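You operate a simulated robot arm through the tools that you are given. There is no shell and no other tool. Be economical: measure what you need, move in short steps, check, and stop when the job is done.

You are at the controls of a simulated robot arm. One attempt, no reset.

Task
Clamp and lock the blue casting, brush it, then try NO GO.
Fine: all swarf off with the purple brush, then the orange gauge on the port; both back. Set down upright: purple brush, orange gauge. What is to be rubbed or washed off counts as gone when no trace of it is left.

The check looks at the end state, three seconds after you hand in, the way a careful person would. Anything else that was tipped, shoved, dropped, spilled or broken makes it a failure.

Robot
A 6-joint arm with a two-finger parallel gripper, fixed in place. Base frame: the origin is at the foot of the arm, x ahead of it, y to its left, z up; the work surface is at about z = 0.82. Units: m, rad, N and s.
With the tool pointing down near the work surface it reaches from about 0.26 to 0.68 m from the base axis. Its first joint turns from -1.152 to 1.152 rad. Payload 2.9 kg.
The TCP is the grasp point between the finger pads, 0.03 m short of the fingertips. In the tool frame z runs along the fingers and y along their closing line. Largest opening 0.11 m; finger width 0.02, thickness 0.01; the body of the gripper, 0.048 by 0.112 m, starts 0.055 m behind the TCP.
Orientation is that of the tool frame in the base frame, as a unit quaternion [x, y, z, w]. With the fingers straight down and closing along the base's y, the tool's x points along the base's -x, its y along +y and its z along -z.

Tools
- The arm moves only by the tool move_arm. Its argument "increments" is one flat list of numbers, 7 for each row, row after row: the turn, a rotation vector about the tool's x, y, z in rad, then the shift along the tool's x, y, z in m, then the closure in counts, from 0 (fully open) to 255 (shut). In form: [ax, ay, az, x, y, z, grip, ax, ay, az, x, y, z, grip, ...]. A call has 1 to 20 rows; each row shifts and turns the commanded pose from where the row before left it, along the tool's axes as they then stand. Each row takes 0.2 s and may step no farther than 0.05 m and 0.15 rad from the row before; otherwise, or with a gripper value out of range, the whole call is refused. Where a pose cannot be reached the arm comes as near as it can. A force on the tool above 40 N (or 10 N above the force at the start of the call, whichever is more), or a blocked arm, ends the call early, and 0.2 s more pass. The fingers move at their own pace (about 0.108 m/s each) and stop on an object; they squeeze with about 21 N. The grip force told is the motor's: it shows also when the fingers shut on nothing. Time passes only in rows, and 0.2 s behind the last, so rows that do not move let the fingers close. The reply holds the time, the measured pose of the TCP, the force on the tool along the base axes, the opening and the grip force, in the units named above and with some noise, with the torque about the TCP (base axes, N m) and any sound that the robot's microphone picked up, and new pictures: "show" is both (left out), scene, wrist or none.
- Cameras (640 x 400 px; columns grow to the right, rows downward): "scene" is fixed at [0.0896, 0.4393, 1.3994]; the picture's right is [-0.68, -0.73, 0.00], its down [-0.31, 0.29, -0.91] and it looks along [0.66, -0.61, -0.43] (base axes); focal length 313 px, centre (320, 200). "wrist" rides on the gripper at [0.072, 0.017, -0.103] in the tool frame; the picture's right is [-0.23, 0.97, 0.00], its down [-0.76, -0.18, -0.62] and it looks along [-0.61, -0.14, 0.78] (tool axes); focal length 222 px, centre (320, 200). There is no depth. A picture from a camera that has moved, and an enlarged one, comes with that camera's place and axes in the base frame and with its lens.
- inspect(camera, box): a new picture of the part [left, top, right, bottom] of that camera's present view, enlarged. No time passes.
- finish_job(): hands the job in; it is judged then, once.

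Work in short steps. Places have to be worked out from the pictures, the camera data and where the tool is seen: move nearer, look again, correct. Check each grasp and each placing, and mend what went wrong. You have 120 turns and 200 pictures in all, those below and enlarged ones among them. Open the gripper and draw the arm clear of the work before you hand the job in, unless the task says otherwise; then end with one line.

The tools are called after "Call:" by a JSON object that holds its "op" and its "data". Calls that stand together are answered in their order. move_arm: Moves the arm, as the interface text tells. Its arguments: {"type":"object","properties":{"increments":{"type":"array","items":{"type":"number"}},"show":{"type":"string","enum":["both","scene","wrist","none"]}},"required":["increments"]} The other tools are called the same way: inspect (camera, box) takes an enlarged picture of a part of a camera's view; finish_job () hands the job in.

At the start:

```text
clock: 0.0
ee_pos: [0.424, -0.1558, 1.1697]
orientation: [0.001, 1.0, 0.0, 0.0]
wrist_force: [0.3, 0.4, 0.5]
ft_torque: [0.01, 0.0, 0.02]
gripper_width: 0.11
gripper_force: 0.1
```

scene: 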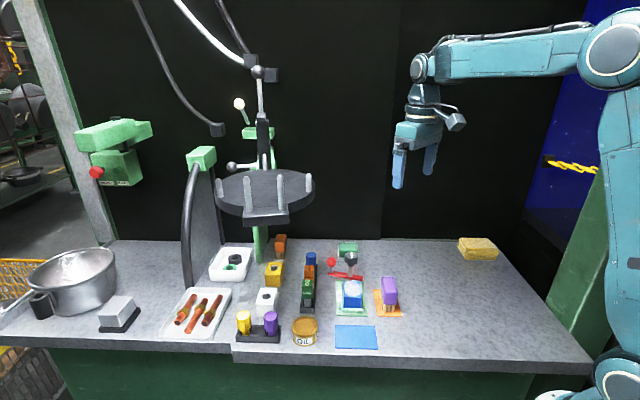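
wrist: 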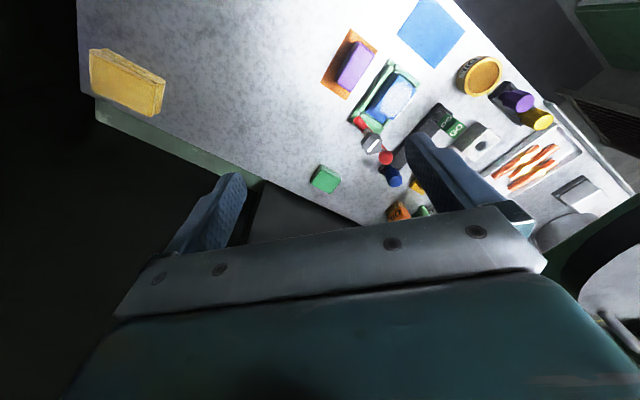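

The scene shows a crowded bench; I'll enlarge the clamp area and the tool rack to identify things.

Call:
{"op": "inspect", "data": {"camera": "scene", "box": [220, 220, 420, 345]}}

Call:
{"op": "inspect", "data": {"camera": "wrist", "box": [300, 0, 620, 220]}}

```text
3.20 times, centred on (320, 282) of scene
camera zoom: at [0.0896, 0.4393, 1.3994], right [-0.68, -0.73, 0.0], down [-0.31, 0.29, -0.91], along [0.66, -0.61, -0.43], focal length 1002 px, centre (320, -64)
```

zoom: 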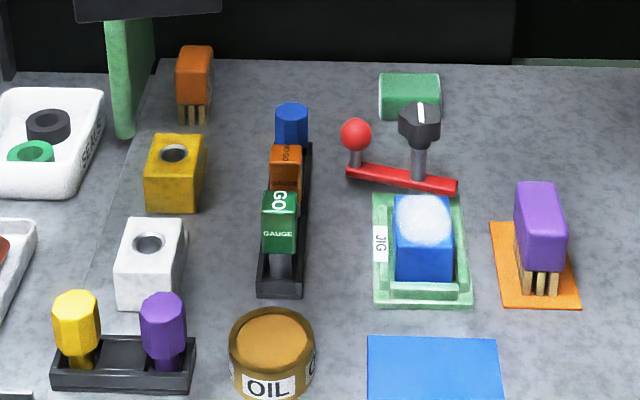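

```text
1.82 times, centred on (460, 110) of wrist
camera zoom: at [0.35, -0.1394, 1.2731], right [0.23, 0.97, 0.0], down [0.76, -0.18, 0.62], along [0.61, -0.14, -0.78], focal length 404 px, centre (66, 364)
```

zoom: 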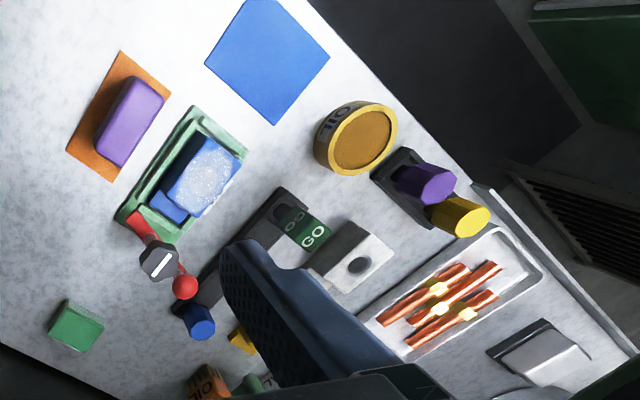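

The blue casting sits in a green jig at about (0.46, -0.01), with a red toggle lever and a black lock knob behind it. I move the wrist camera closer to it.

Call:
{"op": "move_arm", "data": {"increments": [0, 0, 0, 0.022, 0.0435, 0, 0, 0, 0, 0, 0.022, 0.0435, 0, 0, 0, 0, 0, 0.022, 0.0435, 0, 0, 0, 0, 0, 0.022, 0.0435, 0, 0, 0, 0, 0, 0, 0, 0.045, 0, 0, 0, 0, 0, 0, 0.045, 0, 0, 0, 0, 0, 0, 0.045, 0]}}

```text
clock: 1.6
ee_pos: [0.3365, 0.0147, 1.0344]
orientation: [0.0, 1.0, 0.001, 0.001]
wrist_force: [0.3, 0.2, 0.4]
ft_torque: [-0.02, 0.04, 0.01]
gripper_width: 0.1101
gripper_force: 0.0
camera wrist: at [0.262, 0.0319, 1.1358], right [0.23, 0.97, 0.0], down [0.76, -0.18, 0.62], along [0.61, -0.14, -0.78], focal length 222 px, centre (320, 200)
```

scene: 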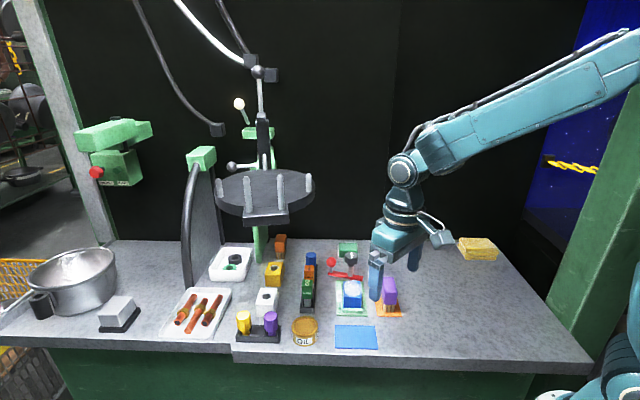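
wrist: 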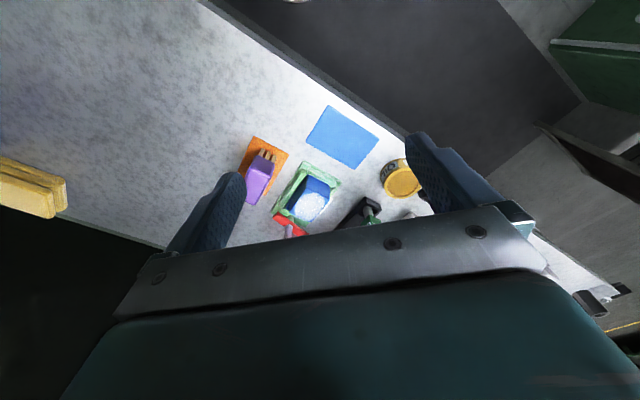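

Call:
{"op": "inspect", "data": {"camera": "wrist", "box": [230, 120, 430, 245]}}

Call:
{"op": "inspect", "data": {"camera": "scene", "box": [320, 235, 410, 325]}}

```text
3.20 times, centred on (330, 182) of wrist
camera zoom: at [0.262, 0.0319, 1.1358], right [0.23, 0.97, 0.0], down [0.76, -0.18, 0.62], along [0.61, -0.14, -0.78], focal length 711 px, centre (288, 256)
```

zoom: 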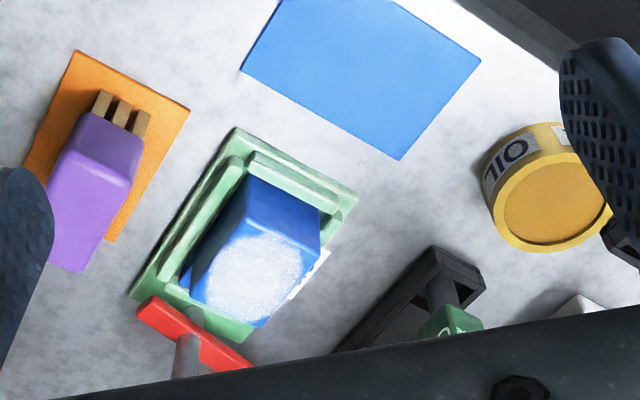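

```text
4.44 times, centred on (365, 280) of scene
camera zoom: at [0.0896, 0.4393, 1.3994], right [-0.68, -0.73, 0.0], down [-0.31, 0.29, -0.91], along [0.66, -0.61, -0.43], focal length 1392 px, centre (120, -156)
```

zoom: 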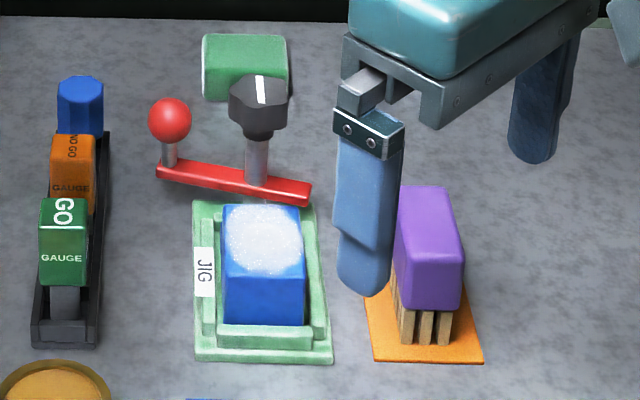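

The ball handle comes out near (0.584,-0.060,0.875), the knob near (0.538,-0.087,0.90), and the casting top near (0.485,-0.035,0.86). I move forward so the wrist camera looks steeply down on the jig and clamp.

Call:
{"op": "move_arm", "data": {"increments": [0, 0, 0, -0.045, -0.015, 0, 0, 0, 0, 0, -0.045, -0.015, 0, 0, 0, 0, 0, -0.045, -0.015, 0, 0], "show": "wrist"}}

Call:
{"op": "inspect", "data": {"camera": "wrist", "box": [220, 40, 420, 240]}}

```text
clock: 2.4
ee_pos: [0.4682, -0.0255, 1.0381]
orientation: [-0.001, 1.0, 0.0, 0.0]
wrist_force: [-0.4, -0.4, 0.6]
ft_torque: [-0.03, 0.0, -0.01]
gripper_width: 0.1101
gripper_force: 0.0
camera wrist: at [0.3947, -0.0092, 1.1403], right [0.23, 0.97, 0.0], down [0.76, -0.18, 0.62], along [0.61, -0.14, -0.78], focal length 222 px, centre (320, 200)
```

wrist: 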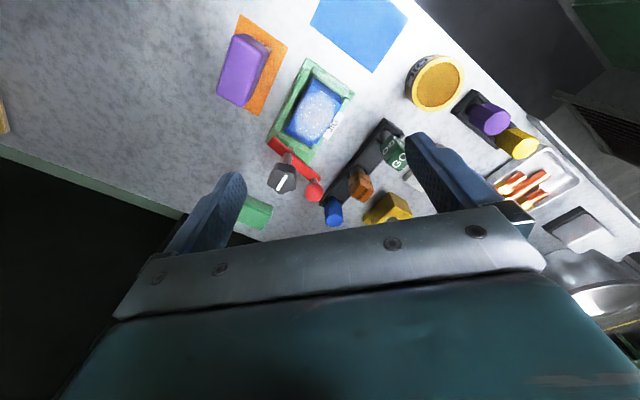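

```text
2.00 times, centred on (320, 140) of wrist
camera zoom: at [0.3947, -0.0092, 1.1403], right [0.23, 0.97, 0.0], down [0.76, -0.18, 0.62], along [0.61, -0.14, -0.78], focal length 444 px, centre (320, 320)
```

zoom: 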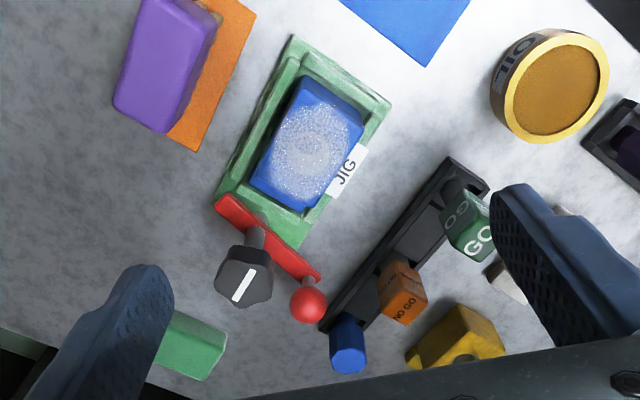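

Call:
{"op": "inspect", "data": {"camera": "wrist", "box": [255, 55, 365, 165]}}

Call:
{"op": "inspect", "data": {"camera": "wrist", "box": [260, 120, 350, 210]}}

Call:
{"op": "inspect", "data": {"camera": "scene", "box": [325, 240, 385, 320]}}

```text
3.64 times, centred on (310, 110) of wrist
camera zoom: at [0.3947, -0.0092, 1.1403], right [0.23, 0.97, 0.0], down [0.76, -0.18, 0.62], along [0.61, -0.14, -0.78], focal length 808 px, centre (356, 527)
```

zoom: 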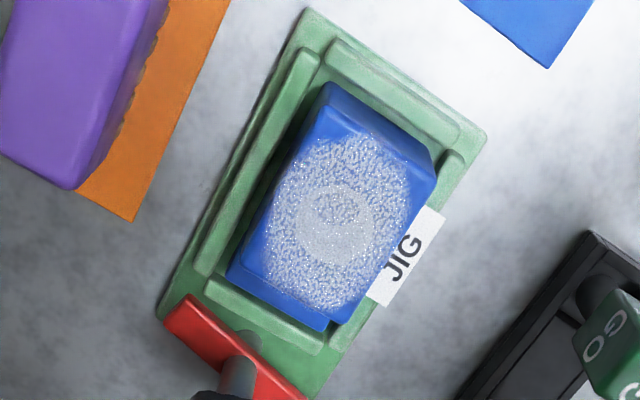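

```text
4.44 times, centred on (305, 165) of wrist
camera zoom: at [0.3947, -0.0092, 1.1403], right [0.23, 0.97, 0.0], down [0.76, -0.18, 0.62], along [0.61, -0.14, -0.78], focal length 987 px, centre (387, 356)
```

zoom: 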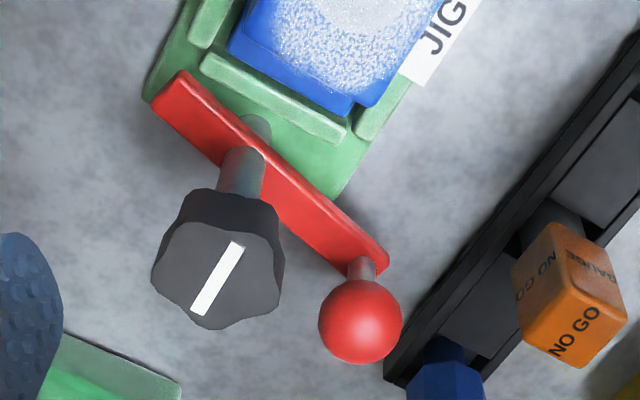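

```text
5.00 times, centred on (355, 280) of scene
camera zoom: at [0.0896, 0.4393, 1.3994], right [-0.68, -0.73, 0.0], down [-0.31, 0.29, -0.91], along [0.66, -0.61, -0.43], focal length 1566 px, centre (145, -200)
```

zoom: 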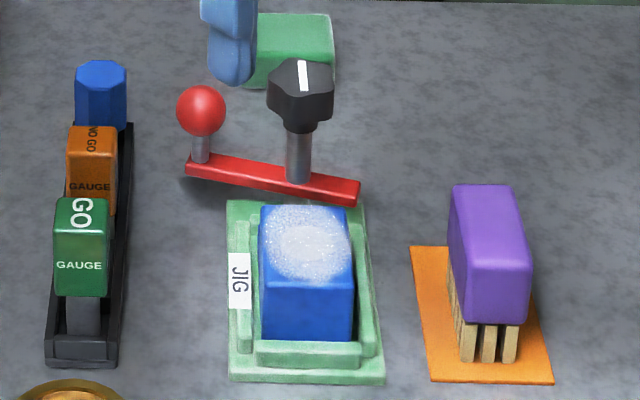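

The bar's top is at z≈0.836, pivoting at (0.538,-0.089). Its short end should swing over the casting's far ledge when the ball goes clockwise. I move above the ball with the fingers part open.

Call:
{"op": "move_arm", "data": {"increments": [0, 0, 0, -0.039, -0.0115, 0, 60, 0, 0, 0, -0.039, -0.0115, 0, 116, 0, 0, 0, -0.038, -0.0115, 0, 116, 0, 0, 0, 0, 0, 0.045, 116, 0, 0, 0, 0, 0, 0.045, 116, 0, 0, 0, 0, 0, 0, 116]}}

```text
clock: 3.8
ee_pos: [0.5875, -0.0597, 0.9452]
orientation: [0.0, 1.0, 0.0, 0.0]
wrist_force: [-0.4, -0.7, -0.1]
ft_torque: [0.01, -0.04, -0.02]
gripper_width: 0.0599
gripper_force: 0.0
camera wrist: at [0.5134, -0.0436, 1.0477], right [0.23, 0.97, 0.0], down [0.76, -0.18, 0.62], along [0.61, -0.14, -0.78], focal length 222 px, centre (320, 200)
```

scene: 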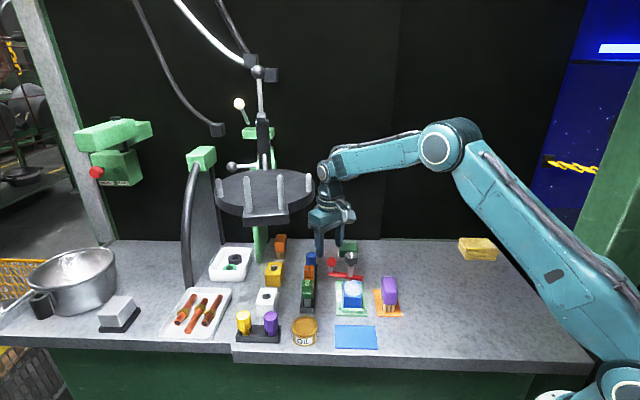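
wrist: 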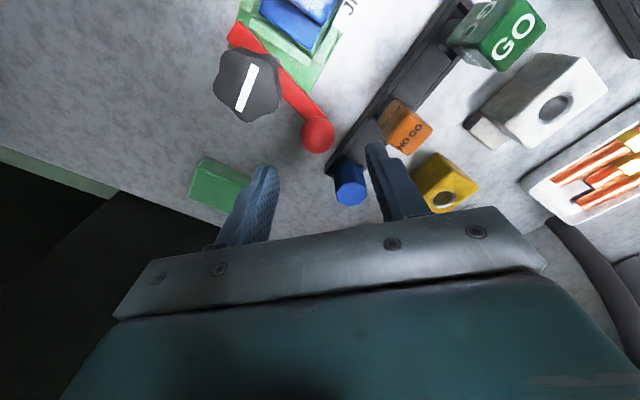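

The ball measures at (0.582,-0.060), and I'm 5 mm too far out. I correct, descend and close on it.

Call:
{"op": "move_arm", "data": {"increments": [0, 0, 0, 0.006, 0, 0.035, 116, 0, 0, 0, 0, 0, 0.035, 116, 0, 0, 0, 0, 0, 0, 116, 0, 0, 0, 0, 0, 0, 220, 0, 0, 0, 0, 0, 0, 255, 0, 0, 0, 0, 0, 0, 255]}}

```text
clock: 5.2
ee_pos: [0.581, -0.0611, 0.8735]
orientation: [0.002, 1.0, -0.001, 0.001]
wrist_force: [5.7, -24.8, -7.3]
ft_torque: [-1.2, -0.93, 0.81]
gripper_width: 0.0274
gripper_force: 44.6
camera wrist: at [0.5078, -0.0436, 0.9758], right [0.23, 0.97, 0.0], down [0.76, -0.18, 0.63], along [0.61, -0.15, -0.78], focal length 222 px, centre (320, 200)
```

scene: 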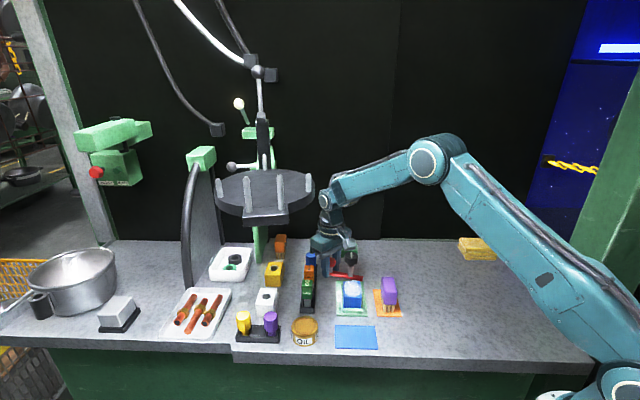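
wrist: 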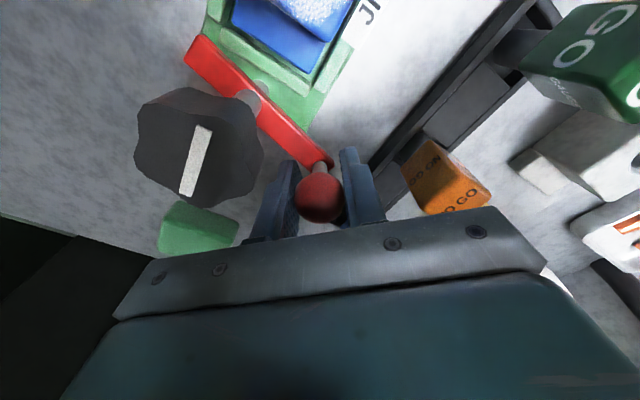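

The ball is held, with a side load from off-centre closing. I ease to a loose cage around it and start the swing clockwise.

Call:
{"op": "move_arm", "data": {"increments": [0, 0, 0, 0, 0, 0, 180, 0, 0, 0, -0.0046, -0.009, 0, 180, 0, 0, 0, -0.0028, -0.0094, 0, 180, 0, 0, 0, 0, 0, 0, 180], "show": "wrist"}}

```text
clock: 6.2
ee_pos: [0.5883, -0.0788, 0.8745]
orientation: [0.0, 1.0, 0.0, 0.0]
wrist_force: [0.3, -0.1, 1.0]
ft_torque: [-0.03, 0.01, 0.01]
gripper_width: 0.0324
gripper_force: 0.0
camera wrist: at [0.5144, -0.0624, 0.9777], right [0.23, 0.97, 0.0], down [0.76, -0.18, 0.62], along [0.61, -0.14, -0.78], focal length 222 px, centre (320, 200)
```

wrist: 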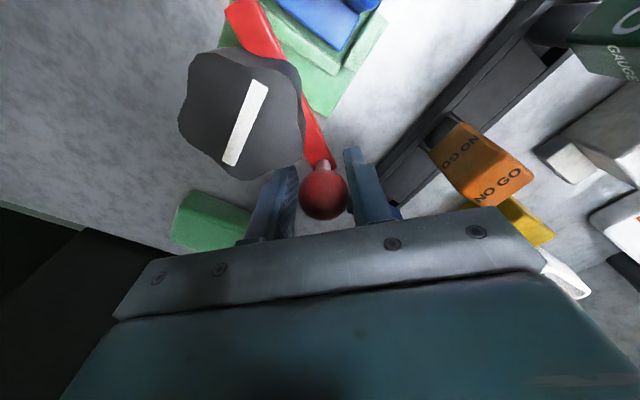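

The bar swings freely. Continuing along the arc toward the jig axis.

Call:
{"op": "move_arm", "data": {"increments": [0, 0, 0, -0.0009, -0.0098, 0, 180, 0, 0, 0, 0.0009, -0.0098, 0, 180, 0, 0, 0, 0.0028, -0.0094, 0, 180, 0, 0, 0, 0.0046, -0.0087, 0, 180, 0, 0, 0, 0, 0, 0, 180], "show": "wrist"}}

```text
clock: 7.4
ee_pos: [0.5815, -0.1163, 0.8751]
orientation: [0.0, 1.0, 0.001, -0.001]
wrist_force: [1.2, 0.3, -0.4]
ft_torque: [0.02, 0.02, 0.01]
gripper_width: 0.0325
gripper_force: 0.1
camera wrist: at [0.5078, -0.1002, 0.9766], right [0.23, 0.97, 0.0], down [0.76, -0.18, 0.62], along [0.61, -0.14, -0.78], focal length 222 px, centre (320, 200)
```

wrist: 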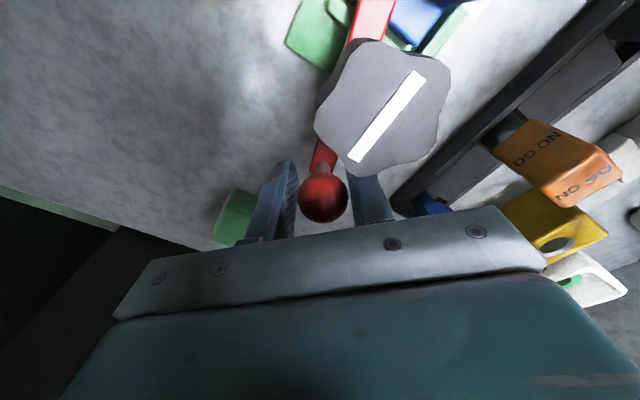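

Still moving freely. I take the last part in small steps and watch for the stop.

Call:
{"op": "move_arm", "data": {"increments": [0, 0, 0, 0.006, -0.0078, 0, 180, 0, 0, 0, 0.0035, -0.0035, 0, 180, 0, 0, 0, 0.002, -0.002, 0, 180, 0, 0, 0, 0, 0, 0, 180], "show": "both"}}

Call:
{"op": "inspect", "data": {"camera": "scene", "box": [310, 235, 390, 325]}}

```text
clock: 8.4
ee_pos: [0.5718, -0.1286, 0.8756]
orientation: [-0.002, 1.0, 0.0, 0.004]
wrist_force: [30.3, 20.1, -8.4]
ft_torque: [0.48, -0.69, -0.81]
gripper_width: 0.0419
gripper_force: 9.9
camera wrist: at [0.498, -0.1125, 0.9779], right [0.22, 0.97, 0.0], down [0.76, -0.17, 0.63], along [0.61, -0.14, -0.78], focal length 222 px, centre (320, 200)
```

scene: 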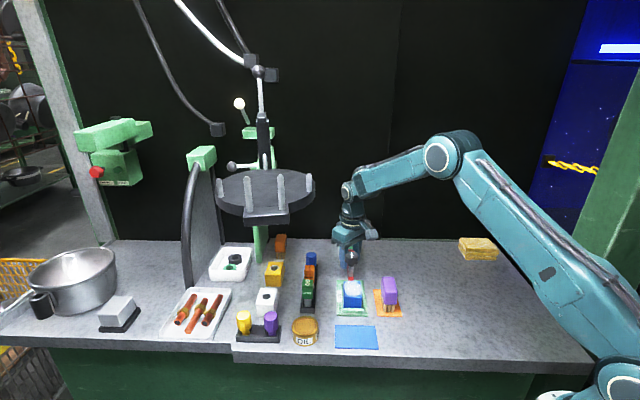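
wrist: 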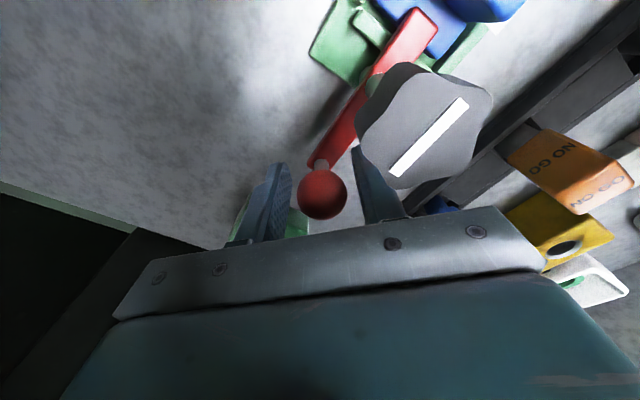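

```text
4.44 times, centred on (350, 280) of scene
camera zoom: at [0.0905, 0.4397, 1.3992], right [-0.68, -0.73, 0.0], down [-0.31, 0.29, -0.9], along [0.66, -0.61, -0.43], focal length 1392 px, centre (187, -156)
```

zoom: 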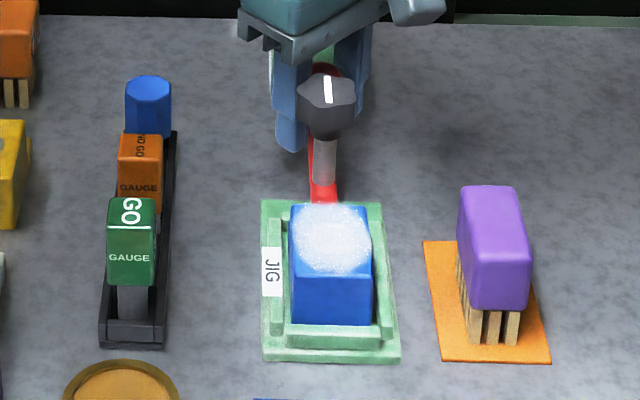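

The tangential resistance (30, 20 N) shows the bar has reached its stop, in line with the jig over the casting. I back off the load, rise and look at it.

Call:
{"op": "move_arm", "data": {"increments": [0, 0, 0, -0.004, 0.004, 0, 165, 0, 0, 0, 0, 0, -0.03, 165, 0, 0, 0, 0, 0, -0.045, 165, 0, 0, 0, 0.03, 0, -0.03, 100, 0, 0, 0, 0.04, 0.02, 0, 20], "show": "wrist"}}

Call:
{"op": "inspect", "data": {"camera": "wrist", "box": [270, 50, 450, 210]}}

```text
clock: 9.6
ee_pos: [0.5021, -0.1068, 0.9839]
orientation: [0.0, 1.0, 0.001, 0.0]
wrist_force: [-0.5, 0.1, 0.7]
ft_torque: [-0.01, -0.04, 0.01]
gripper_width: 0.1011
gripper_force: 0.1
camera wrist: at [0.4291, -0.091, 1.0857], right [0.23, 0.97, 0.0], down [0.76, -0.18, 0.62], along [0.61, -0.14, -0.78], focal length 222 px, centre (320, 200)
```

wrist: 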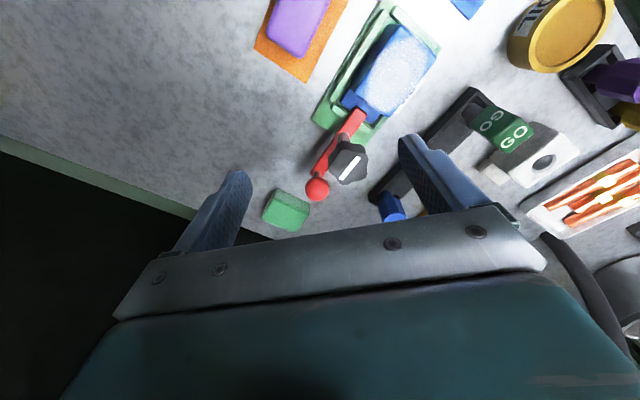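

```text
2.50 times, centred on (360, 130) of wrist
camera zoom: at [0.4291, -0.091, 1.0857], right [0.23, 0.97, 0.0], down [0.76, -0.18, 0.62], along [0.61, -0.14, -0.78], focal length 555 px, centre (220, 375)
```

zoom: 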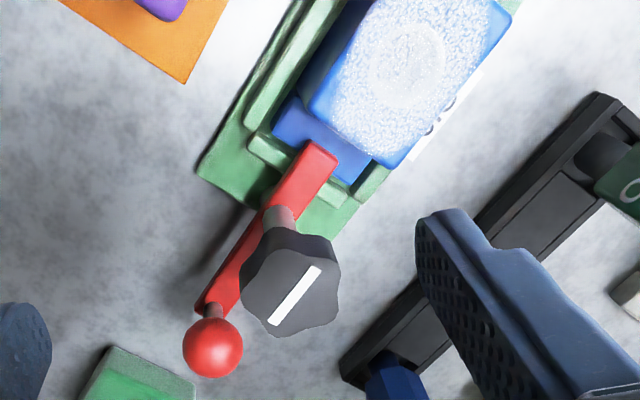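

The bar now lies over the casting's ledge. Next I go to the knob at (0.537,-0.088), closing along y, to turn it clockwise.

Call:
{"op": "move_arm", "data": {"increments": [0, 0, 0, -0.035, 0.019, 0, 127, 0, 0, 0, 0, 0, 0.02, 127, 0, 0, 0, 0, 0, 0.02, 127, 0, 0, 0, 0, 0, 0, 127], "show": "wrist"}}

```text
clock: 10.6
ee_pos: [0.538, -0.0878, 0.9419]
orientation: [0.0, 1.0, 0.0, 0.0]
wrist_force: [-0.6, -0.3, 0.7]
ft_torque: [0.0, 0.01, -0.02]
gripper_width: 0.0552
gripper_force: 0.0
camera wrist: at [0.4639, -0.0723, 1.0445], right [0.23, 0.97, 0.0], down [0.76, -0.18, 0.62], along [0.61, -0.14, -0.78], focal length 222 px, centre (320, 200)
```

wrist: 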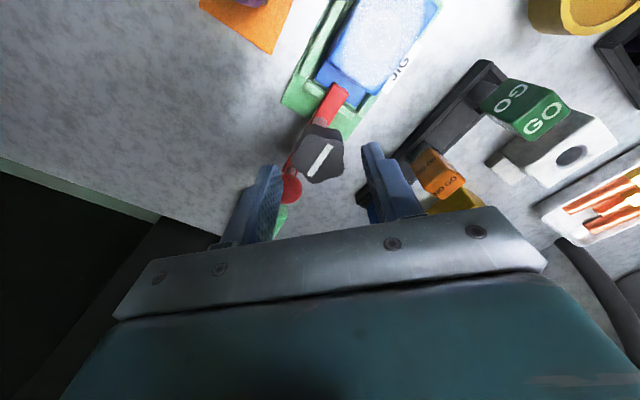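

Knob is centred between the fingers. Descending to grip it.

Call:
{"op": "move_arm", "data": {"increments": [0, 0, 0, 0, -0.001, 0.025, 127, 0, 0, 0, 0, 0, 0.025, 127, 0, 0, 0, 0, 0, 0, 127, 0, 0, 0, 0, 0, 0, 180, 0, 0, 0, 0, 0, 0, 255, 0, 0, 0, 0, 0, 0, 255], "show": "wrist"}}

```text
clock: 12.0
ee_pos: [0.5354, -0.0883, 0.8902]
orientation: [0.0, 1.0, 0.001, 0.0]
wrist_force: [-0.9, 11.3, -6.0]
ft_torque: [-0.52, -0.49, -0.08]
gripper_width: 0.0352
gripper_force: 45.2
camera wrist: at [0.463, -0.0719, 0.9927], right [0.23, 0.97, 0.0], down [0.76, -0.18, 0.62], along [0.61, -0.14, -0.78], focal length 222 px, centre (320, 200)
```

wrist: 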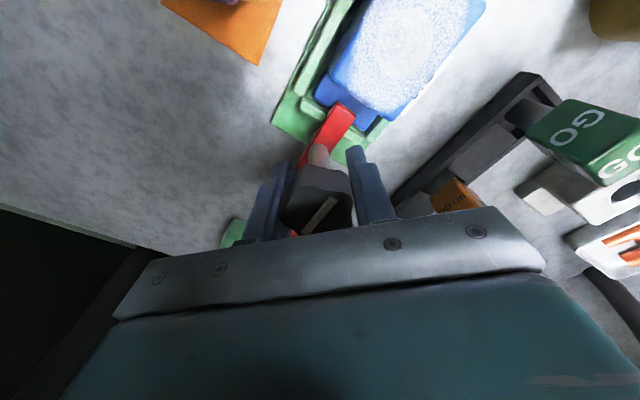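

Gripped at 0.035 m width. I turn it clockwise in small steps and watch the torque.

Call:
{"op": "move_arm", "data": {"increments": [0, 0, 0.1, 0, 0, 0, 255, 0, 0, 0.1, 0, 0, 0, 255, 0, 0, 0.1, 0, 0, 0, 255, 0, 0, 0, 0, 0, 0, 255], "show": "wrist"}}

```text
clock: 13.0
ee_pos: [0.5368, -0.0897, 0.8898]
orientation: [0.15, 0.989, 0.0, -0.001]
wrist_force: [-13.5, 6.7, -4.0]
ft_torque: [0.43, -0.39, 0.0]
gripper_width: 0.0352
gripper_force: 45.2
camera wrist: at [0.4715, -0.052, 0.9929], right [0.51, 0.86, 0.0], down [0.68, -0.4, 0.62], along [0.53, -0.32, -0.78], focal length 222 px, centre (320, 200)
```

wrist: 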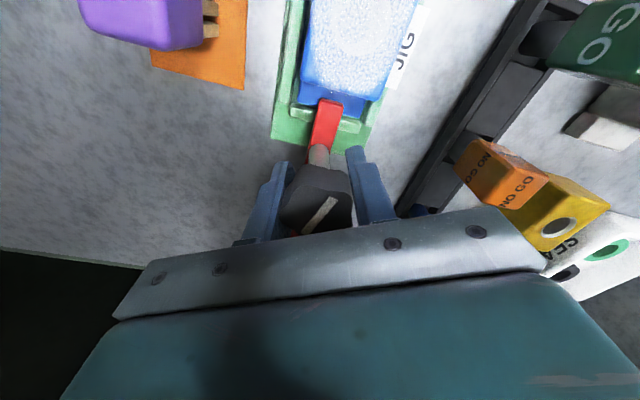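

The knob turns with the gripper at little torque. Continuing toward a quarter turn.

Call:
{"op": "move_arm", "data": {"increments": [0, 0, 0.12, 0, 0, 0, 255, 0, 0, 0.12, 0, 0, 0, 255, 0, 0, 0.12, 0, 0, 0, 255, 0, 0, 0.12, 0, 0, 0, 255, 0, 0, 0.12, 0, 0, 0, 255, 0, 0, 0.12, 0, 0, 0, 255, 0, 0, 0.12, 0, 0, 0, 255, 0, 0, 0.12, 0, 0, 0, 255, 0, 0, 0.12, 0, 0, 0, 255, 0, 0, 0, 0, 0, 0, 255], "show": "wrist"}}

```text
clock: 14.3
ee_pos: [0.5372, -0.0932, 0.8899]
orientation: [0.455, 0.89, -0.003, 0.0]
wrist_force: [-4.2, -3.6, 3.7]
ft_torque: [0.39, -0.15, 0.03]
gripper_width: 0.0338
gripper_force: 45.0
stopped in row 6: the force on the tool passed its limit at 41 N (the readings are from after the stop); the commanded pose is now the measured one
camera wrist: at [0.5069, -0.0247, 0.9924], right [0.92, 0.39, 0.0], down [0.31, -0.72, 0.62], along [0.24, -0.58, -0.78], focal length 222 px, centre (320, 200)
```

wrist: 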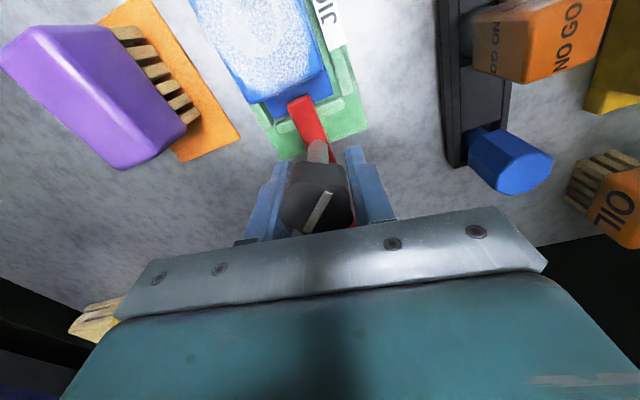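

The stop was a sideways load: the grip drifted 4 mm off the axis after about 54° of turn. I loosen, recentre on the pivot and regrip.

Call:
{"op": "move_arm", "data": {"increments": [0, 0, 0, 0, 0, 0, 150, 0, 0, 0, 0.0028, 0.0025, 0, 150, 0, 0, 0, 0, 0, 0, 150, 0, 0, 0, 0, 0, 0, 255, 0, 0, 0, 0, 0, 0, 255], "show": "wrist"}}

```text
clock: 15.5
ee_pos: [0.535, -0.0893, 0.8899]
orientation: [0.457, 0.889, -0.004, -0.003]
wrist_force: [-26.3, -15.1, 6.9]
ft_torque: [0.64, -0.39, 0.09]
gripper_width: 0.0341
gripper_force: 44.8
camera wrist: at [0.5054, -0.0216, 0.9922], right [0.92, 0.38, -0.01], down [0.31, -0.72, 0.62], along [0.23, -0.58, -0.78], focal length 222 px, centre (320, 200)
```

wrist: 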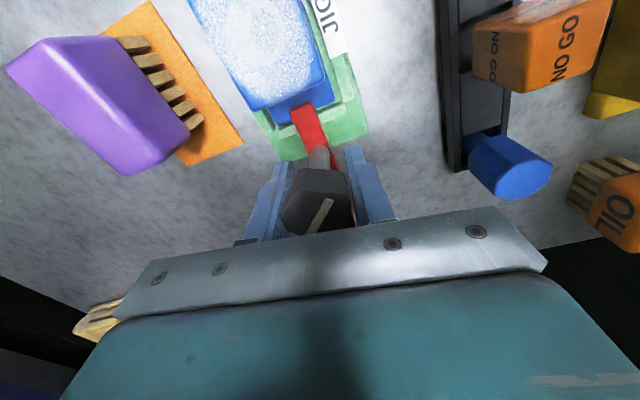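

The load points along the closing line, so the knob centre is a bit towards −tool y. I shift that way while gripped and read again.

Call:
{"op": "move_arm", "data": {"increments": [0, 0, 0, 0, -0.002, 0, 255, 0, 0, 0, 0, 0, 0, 255], "show": "none"}}

```text
clock: 16.1
ee_pos: [0.5354, -0.0895, 0.8894]
orientation: [0.455, 0.89, -0.003, -0.002]
wrist_force: [-18.4, -17.3, -2.5]
ft_torque: [1.3, 0.0, 0.08]
gripper_width: 0.0339
gripper_force: 45.5
```

Call:
{"op": "move_arm", "data": {"increments": [0, 0, 0, 0, -0.003, 0, 255, 0, 0, 0, 0, 0, 0, 255], "show": "none"}}

```text
clock: 16.7
ee_pos: [0.5344, -0.0897, 0.8904]
orientation: [0.452, 0.892, -0.001, 0.0]
wrist_force: [-1.3, -3.6, -14.0]
ft_torque: [0.75, 0.21, 0.0]
gripper_width: 0.034
gripper_force: 45.2
```

Side load is gone. Continuing the turn in small steps.

Call:
{"op": "move_arm", "data": {"increments": [0, 0, 0.1, 0, 0, 0, 255, 0, 0, 0.1, 0, 0, 0, 255, 0, 0, 0.1, 0, 0, 0, 255, 0, 0, 0, 0, 0, 0, 255], "show": "wrist"}}

```text
clock: 17.7
ee_pos: [0.5341, -0.0903, 0.8892]
orientation: [0.582, 0.813, -0.001, -0.001]
wrist_force: [8.1, 6.2, -18.6]
ft_torque: [0.97, 0.19, -0.05]
gripper_width: 0.0338
gripper_force: 44.8
camera wrist: at [0.5253, -0.0167, 0.9922], right [0.99, 0.1, 0.0], down [0.08, -0.78, 0.63], along [0.06, -0.62, -0.78], focal length 222 px, centre (320, 200)
```

wrist: 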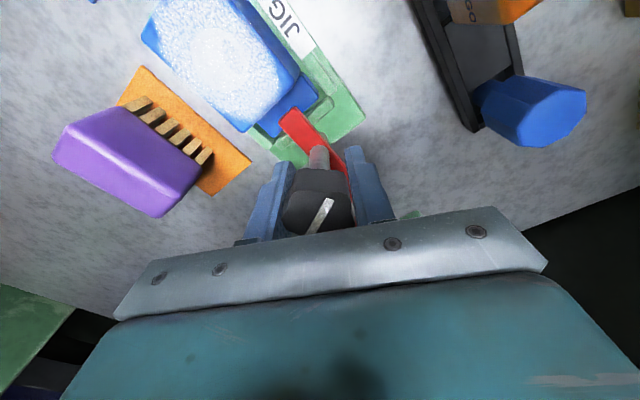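

Call:
{"op": "move_arm", "data": {"increments": [0, 0, 0.1, 0, 0, 0, 255, 0, 0, 0.1, 0, 0, 0, 255, 0, 0, 0.1, 0, 0, 0, 255, 0, 0, 0.05, 0, 0, 0, 255, 0, 0, 0, 0, 0, 0, 255], "show": "wrist"}}

```text
clock: 18.9
ee_pos: [0.5328, -0.0902, 0.8894]
orientation: [0.715, 0.699, -0.002, -0.001]
wrist_force: [-6.2, 19.5, -8.8]
ft_torque: [-0.13, -0.15, 0.04]
gripper_width: 0.0338
gripper_force: 45.5
camera wrist: at [0.5504, -0.0188, 0.9922], right [0.97, -0.25, 0.0], down [-0.19, -0.76, 0.63], along [-0.16, -0.61, -0.78], focal length 222 px, centre (320, 200)
```

wrist: 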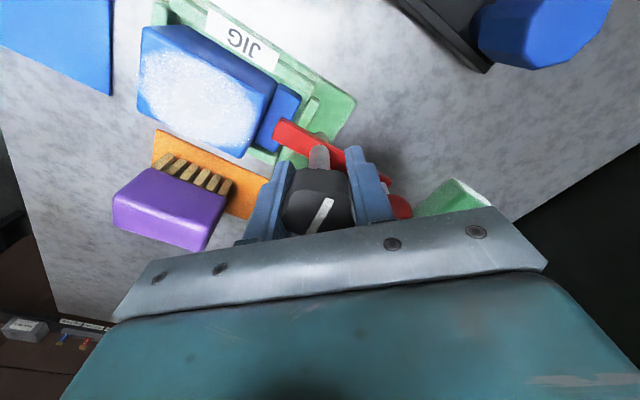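

About 91° turned with no torque rise yet; I test a little further for a stop.

Call:
{"op": "move_arm", "data": {"increments": [0, 0, 0.08, 0, 0, 0, 255, 0, 0, 0.08, 0, 0, 0, 255, 0, 0, 0, 0, 0, 0, 255], "show": "wrist"}}

Call:
{"op": "inspect", "data": {"camera": "scene", "box": [320, 240, 390, 320]}}

```text
clock: 19.7
ee_pos: [0.5326, -0.0897, 0.8886]
orientation: [0.768, 0.641, -0.002, 0.001]
wrist_force: [-8.5, 17.0, -5.8]
ft_torque: [0.46, -0.35, 0.01]
gripper_width: 0.0339
gripper_force: 45.5
camera wrist: at [0.5612, -0.0227, 0.9922], right [0.92, -0.4, 0.0], down [-0.31, -0.72, 0.63], along [-0.25, -0.57, -0.78], focal length 222 px, centre (320, 200)
```

wrist: 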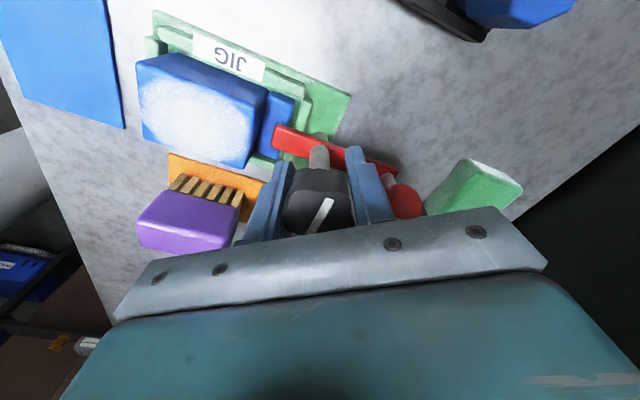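

```text
5.00 times, centred on (355, 280) of scene
camera zoom: at [0.0895, 0.4397, 1.3993], right [-0.68, -0.73, 0.0], down [-0.31, 0.29, -0.91], along [0.66, -0.61, -0.42], focal length 1566 px, centre (145, -200)
```

zoom: 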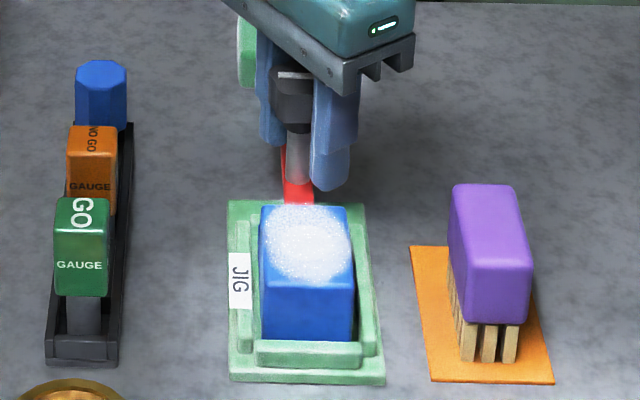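

Call:
{"op": "move_arm", "data": {"increments": [0, 0, 0.08, 0, 0, 0, 255, 0, 0, 0.08, 0, 0, 0, 255, 0, 0, 0.08, 0, 0, 0, 255, 0, 0, 0, 0, 0, 0, 255], "show": "wrist"}}

```text
clock: 20.7
ee_pos: [0.5321, -0.0899, 0.8902]
orientation: [0.84, 0.542, -0.004, 0.001]
wrist_force: [-26.6, 6.2, 5.2]
ft_torque: [0.73, -0.98, 1.02]
gripper_width: 0.0347
gripper_force: 45.1
camera wrist: at [0.5761, -0.0327, 0.9919], right [0.79, -0.61, 0.0], down [-0.47, -0.62, 0.63], along [-0.38, -0.5, -0.78], focal length 222 px, centre (320, 200)
```

wrist: 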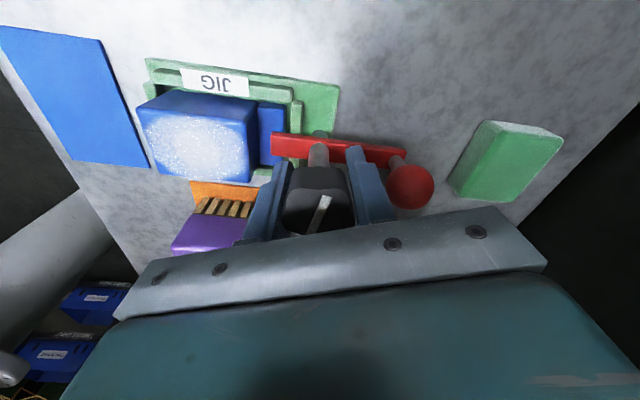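

Torque about z jumped to 1.0 N m: the knob is at its stop. I release, rise, and look at the clamp.

Call:
{"op": "move_arm", "data": {"increments": [0, 0, 0, 0, 0, 0, 160, 0, 0, 0, 0, 0, 0, 150, 0, 0, 0, 0, 0, -0.03, 150, 0, 0, 0, 0, 0, -0.04, 150, 0, 0, 0, 0, 0, -0.04, 100], "show": "wrist"}}

Call:
{"op": "inspect", "data": {"camera": "scene", "box": [320, 240, 390, 320]}}

```text
clock: 21.9
ee_pos: [0.535, -0.0914, 1.0007]
orientation: [0.839, 0.544, -0.002, 0.0]
wrist_force: [0.3, -0.3, -0.1]
ft_torque: [0.04, 0.06, -0.01]
gripper_width: 0.0669
gripper_force: 0.2
camera wrist: at [0.5791, -0.032, 1.1024], right [0.8, -0.61, 0.0], down [-0.47, -0.62, 0.63], along [-0.38, -0.5, -0.78], focal length 222 px, centre (320, 200)
```

wrist: 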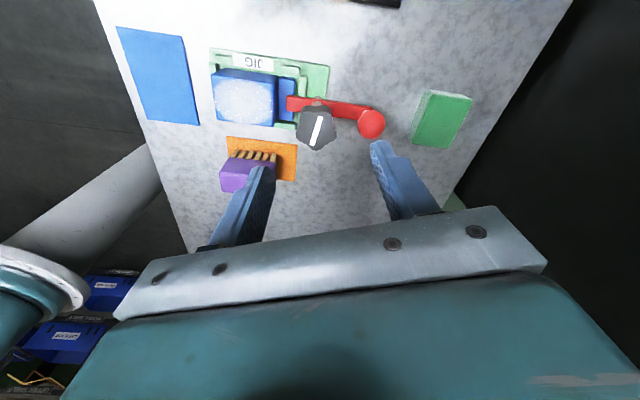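

```text
5.00 times, centred on (355, 280) of scene
camera zoom: at [0.0896, 0.4393, 1.3994], right [-0.68, -0.73, 0.0], down [-0.31, 0.29, -0.91], along [0.66, -0.61, -0.43], focal length 1566 px, centre (145, -200)
```

zoom: 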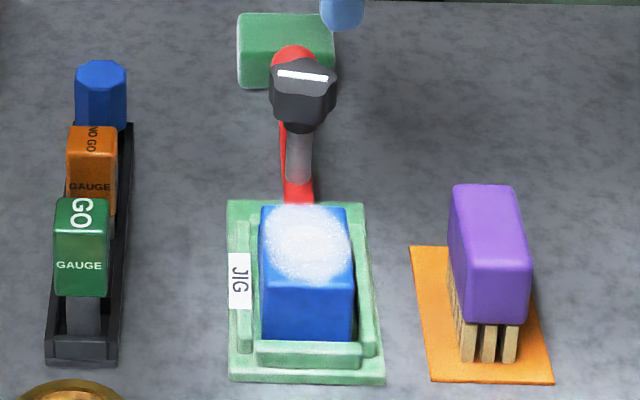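

The bar is over the ledge and the knob has turned past a quarter turn to its stop. Next is the purple brush at about (0.413,-0.085), so I yaw back to suit it and look.

Call:
{"op": "move_arm", "data": {"increments": [0, 0, -0.137, 0, 0, 0, 60, 0, 0, -0.137, 0, 0, 0, 60, 0, 0, -0.137, 0, 0, 0, 60, 0, 0, -0.137, 0, 0, 0, 60, 0, 0, -0.137, 0, 0, 0, 60, 0, 0, -0.137, 0, 0, 0, 60, 0, 0, -0.137, 0, 0, 0, 60, 0, 0, -0.137, 0, 0, 0, 60, 0, 0, -0.137, 0, 0, 0, 60, 0, 0, 0, 0.031, -0.039, 0, 60, 0, 0, 0, 0.031, -0.039, 0, 60, 0, 0, 0, 0, 0, 0, 60]}}

Call:
{"op": "inspect", "data": {"camera": "wrist", "box": [220, 60, 420, 210]}}

```text
clock: 24.5
ee_pos: [0.4358, -0.1066, 1.0023]
orientation: [0.37, 0.929, -0.002, 0.0]
wrist_force: [0.3, 0.8, 0.3]
ft_torque: [0.01, 0.02, -0.03]
gripper_width: 0.0842
gripper_force: 0.0
camera wrist: at [0.3933, -0.0455, 1.1045], right [0.83, 0.55, 0.0], down [0.43, -0.65, 0.62], along [0.34, -0.52, -0.78], focal length 222 px, centre (320, 200)
```

scene: 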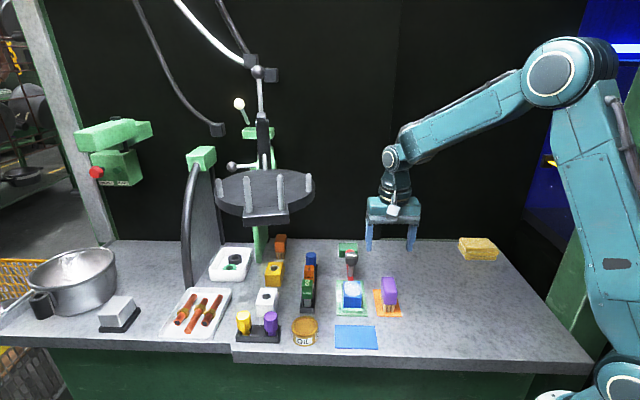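
wrist: 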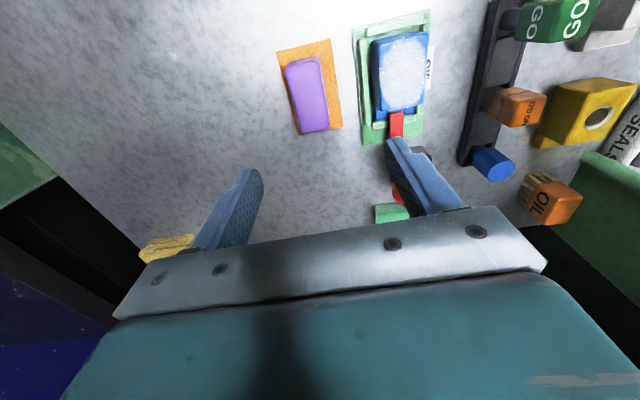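

```text
2.67 times, centred on (320, 135) of wrist
camera zoom: at [0.3933, -0.0455, 1.1045], right [0.83, 0.55, 0.0], down [0.43, -0.65, 0.62], along [0.34, -0.52, -0.78], focal length 592 px, centre (320, 373)
```

zoom: 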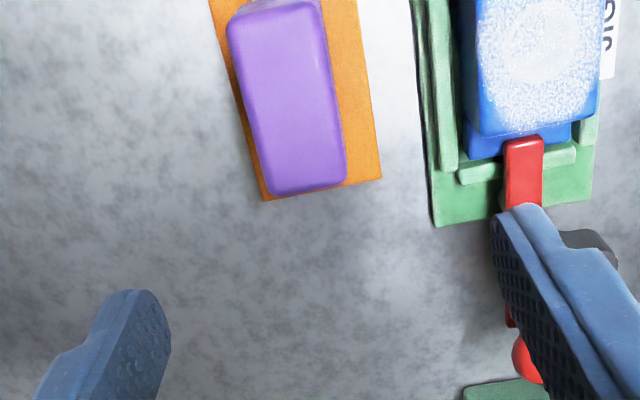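

The brush is at about (0.415,-0.094), long axis −47°, top z≈0.89, roughly centred on its orange mat. I align, move above and check before gripping.

Call:
{"op": "move_arm", "data": {"increments": [0, 0, 0.055, 0, 0, 0, 100, 0, 0, 0, 0.0235, -0.0064, 0, 116, 0, 0, 0, 0, 0, 0.035, 116, 0, 0, 0, 0, 0, 0.03, 116, 0, 0, 0, 0, 0, 0, 116]}}

Call:
{"op": "inspect", "data": {"camera": "scene", "box": [330, 220, 440, 330]}}

```text
clock: 25.7
ee_pos: [0.4153, -0.0911, 0.9374]
orientation: [0.396, 0.918, -0.002, 0.0]
wrist_force: [-0.4, 0.1, -0.7]
ft_torque: [-0.03, 0.01, -0.03]
gripper_width: 0.0598
gripper_force: 0.0
camera wrist: at [0.3773, -0.0275, 1.0398], right [0.86, 0.5, 0.0], down [0.4, -0.67, 0.62], along [0.31, -0.54, -0.78], focal length 222 px, centre (320, 200)
```

scene: 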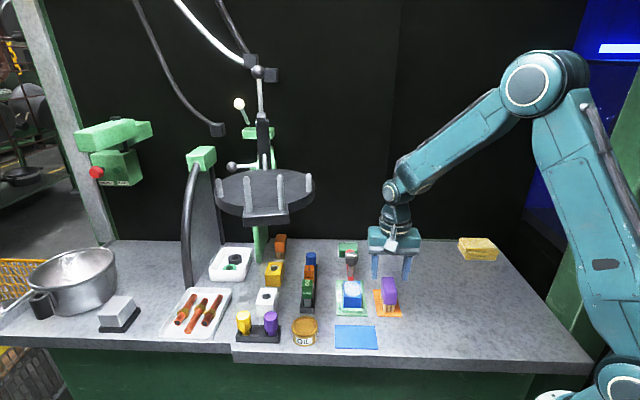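
wrist: 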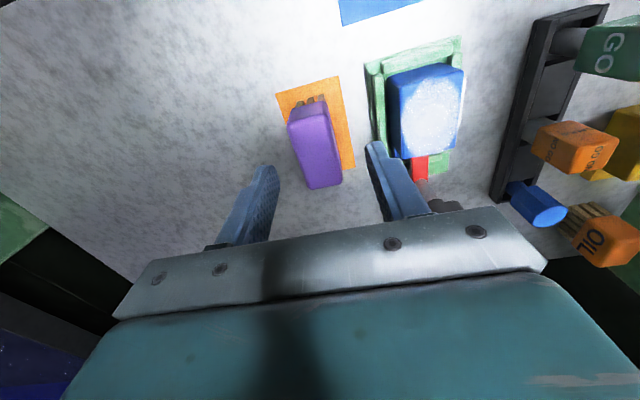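

```text
3.64 times, centred on (385, 275) of scene
camera zoom: at [0.0896, 0.4393, 1.3994], right [-0.68, -0.73, 0.0], down [-0.31, 0.29, -0.91], along [0.66, -0.61, -0.43], focal length 1139 px, centre (84, -73)
```

zoom: 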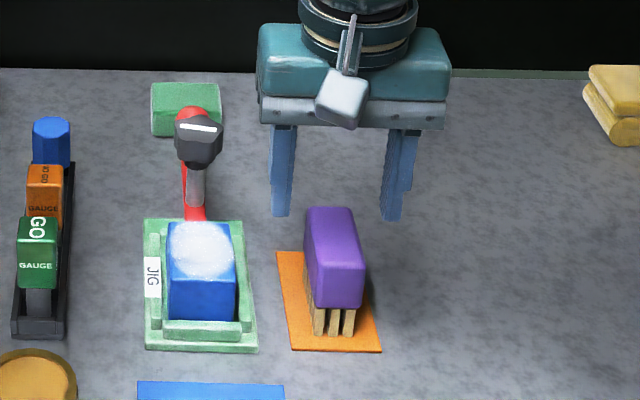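

Brush centre refined to (0.4135,-0.094); I shift 3 mm, descend to z≈0.87 and grip.

Call:
{"op": "move_arm", "data": {"increments": [0, 0, 0.015, -0.001, -0.003, 0.02, 116, 0, 0, 0, 0, 0, 0.025, 116, 0, 0, 0, 0, 0, 0.022, 116, 0, 0, 0, 0, 0, 0, 116, 0, 0, 0, 0, 0, 0, 160, 0, 0, 0, 0, 0, 0, 255, 0, 0, 0, 0, 0, 0, 255]}}

Call:
{"op": "inspect", "data": {"camera": "scene", "box": [330, 220, 440, 330]}}

```text
clock: 27.3
ee_pos: [0.4125, -0.0966, 0.8702]
orientation: [0.402, 0.916, -0.001, -0.001]
wrist_force: [0.9, 0.2, 0.4]
ft_torque: [-0.02, -0.01, -0.01]
gripper_width: 0.0318
gripper_force: 20.7
camera wrist: at [0.3761, -0.0317, 0.972], right [0.87, 0.49, 0.0], down [0.39, -0.68, 0.62], along [0.3, -0.55, -0.78], focal length 222 px, centre (320, 200)
```

scene: 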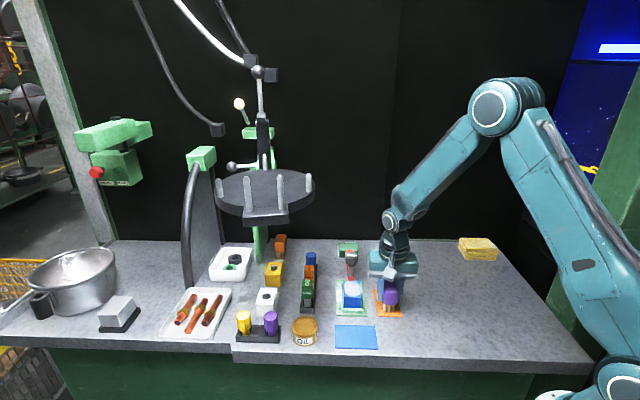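
wrist: 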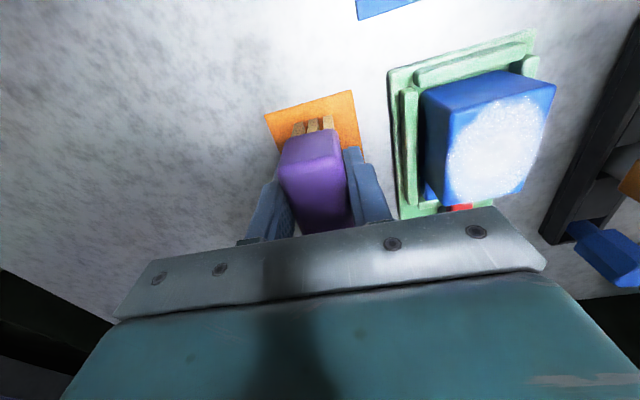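

```text
3.64 times, centred on (385, 275) of scene
camera zoom: at [0.0896, 0.4393, 1.3994], right [-0.68, -0.73, 0.0], down [-0.31, 0.29, -0.91], along [0.66, -0.61, -0.43], focal length 1139 px, centre (84, -73)
```

zoom: 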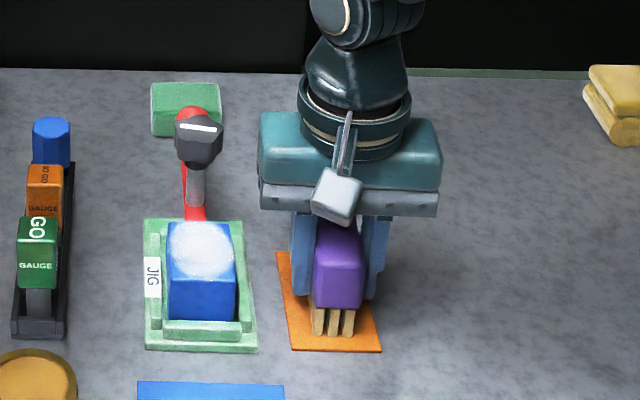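

Brush is held (bottom about 0.048 below the TCP; home pose noted: 0.4125,-0.0966,0.870). I lift it, carry it over the casting at about (0.484,-0.040), and lower until near contact.

Call:
{"op": "move_arm", "data": {"increments": [0, 0, 0, 0, 0, -0.03, 255, 0, 0, 0, 0, 0, -0.035, 255, 0, 0, 0, 0, 0, -0.025, 255, 0, 0, 0, -0.003, 0.045, 0, 255, 0, 0, 0, -0.0037, 0.0459, 0, 255, 0, 0, 0, 0, 0, 0.03, 255, 0, 0, 0, 0, 0, 0, 255]}}

Call:
{"op": "inspect", "data": {"camera": "scene", "box": [310, 220, 420, 330]}}

```text
clock: 28.9
ee_pos: [0.4873, -0.039, 0.9297]
orientation: [0.403, 0.915, -0.001, 0.0]
wrist_force: [0.5, -0.2, -0.5]
ft_torque: [0.0, 0.01, -0.02]
gripper_width: 0.0002
gripper_force: 21.5
camera wrist: at [0.4491, 0.0256, 1.0317], right [0.87, 0.49, 0.0], down [0.39, -0.68, 0.62], along [0.3, -0.55, -0.78], focal length 222 px, centre (320, 200)
```

scene: 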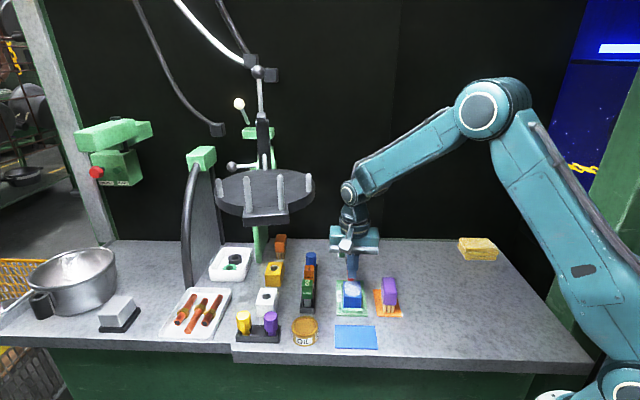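
wrist: 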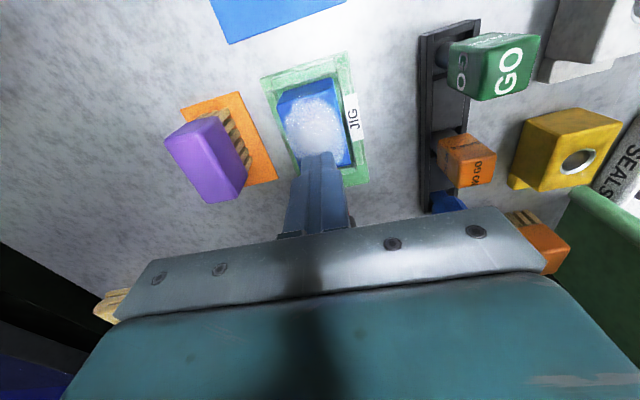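

```text
3.64 times, centred on (365, 275) of scene
camera zoom: at [0.0896, 0.4393, 1.3994], right [-0.68, -0.73, 0.0], down [-0.31, 0.29, -0.91], along [0.66, -0.61, -0.43], focal length 1139 px, centre (156, -73)
```

zoom: 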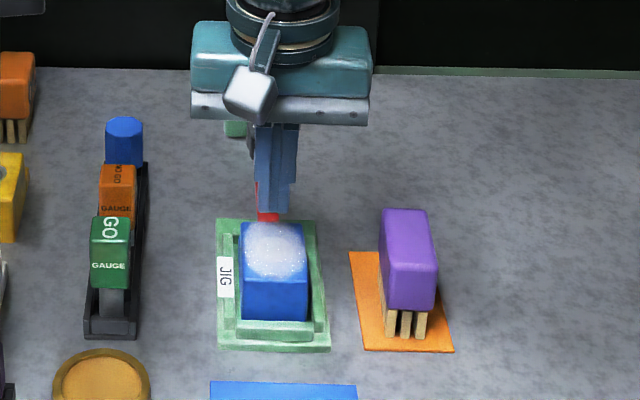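

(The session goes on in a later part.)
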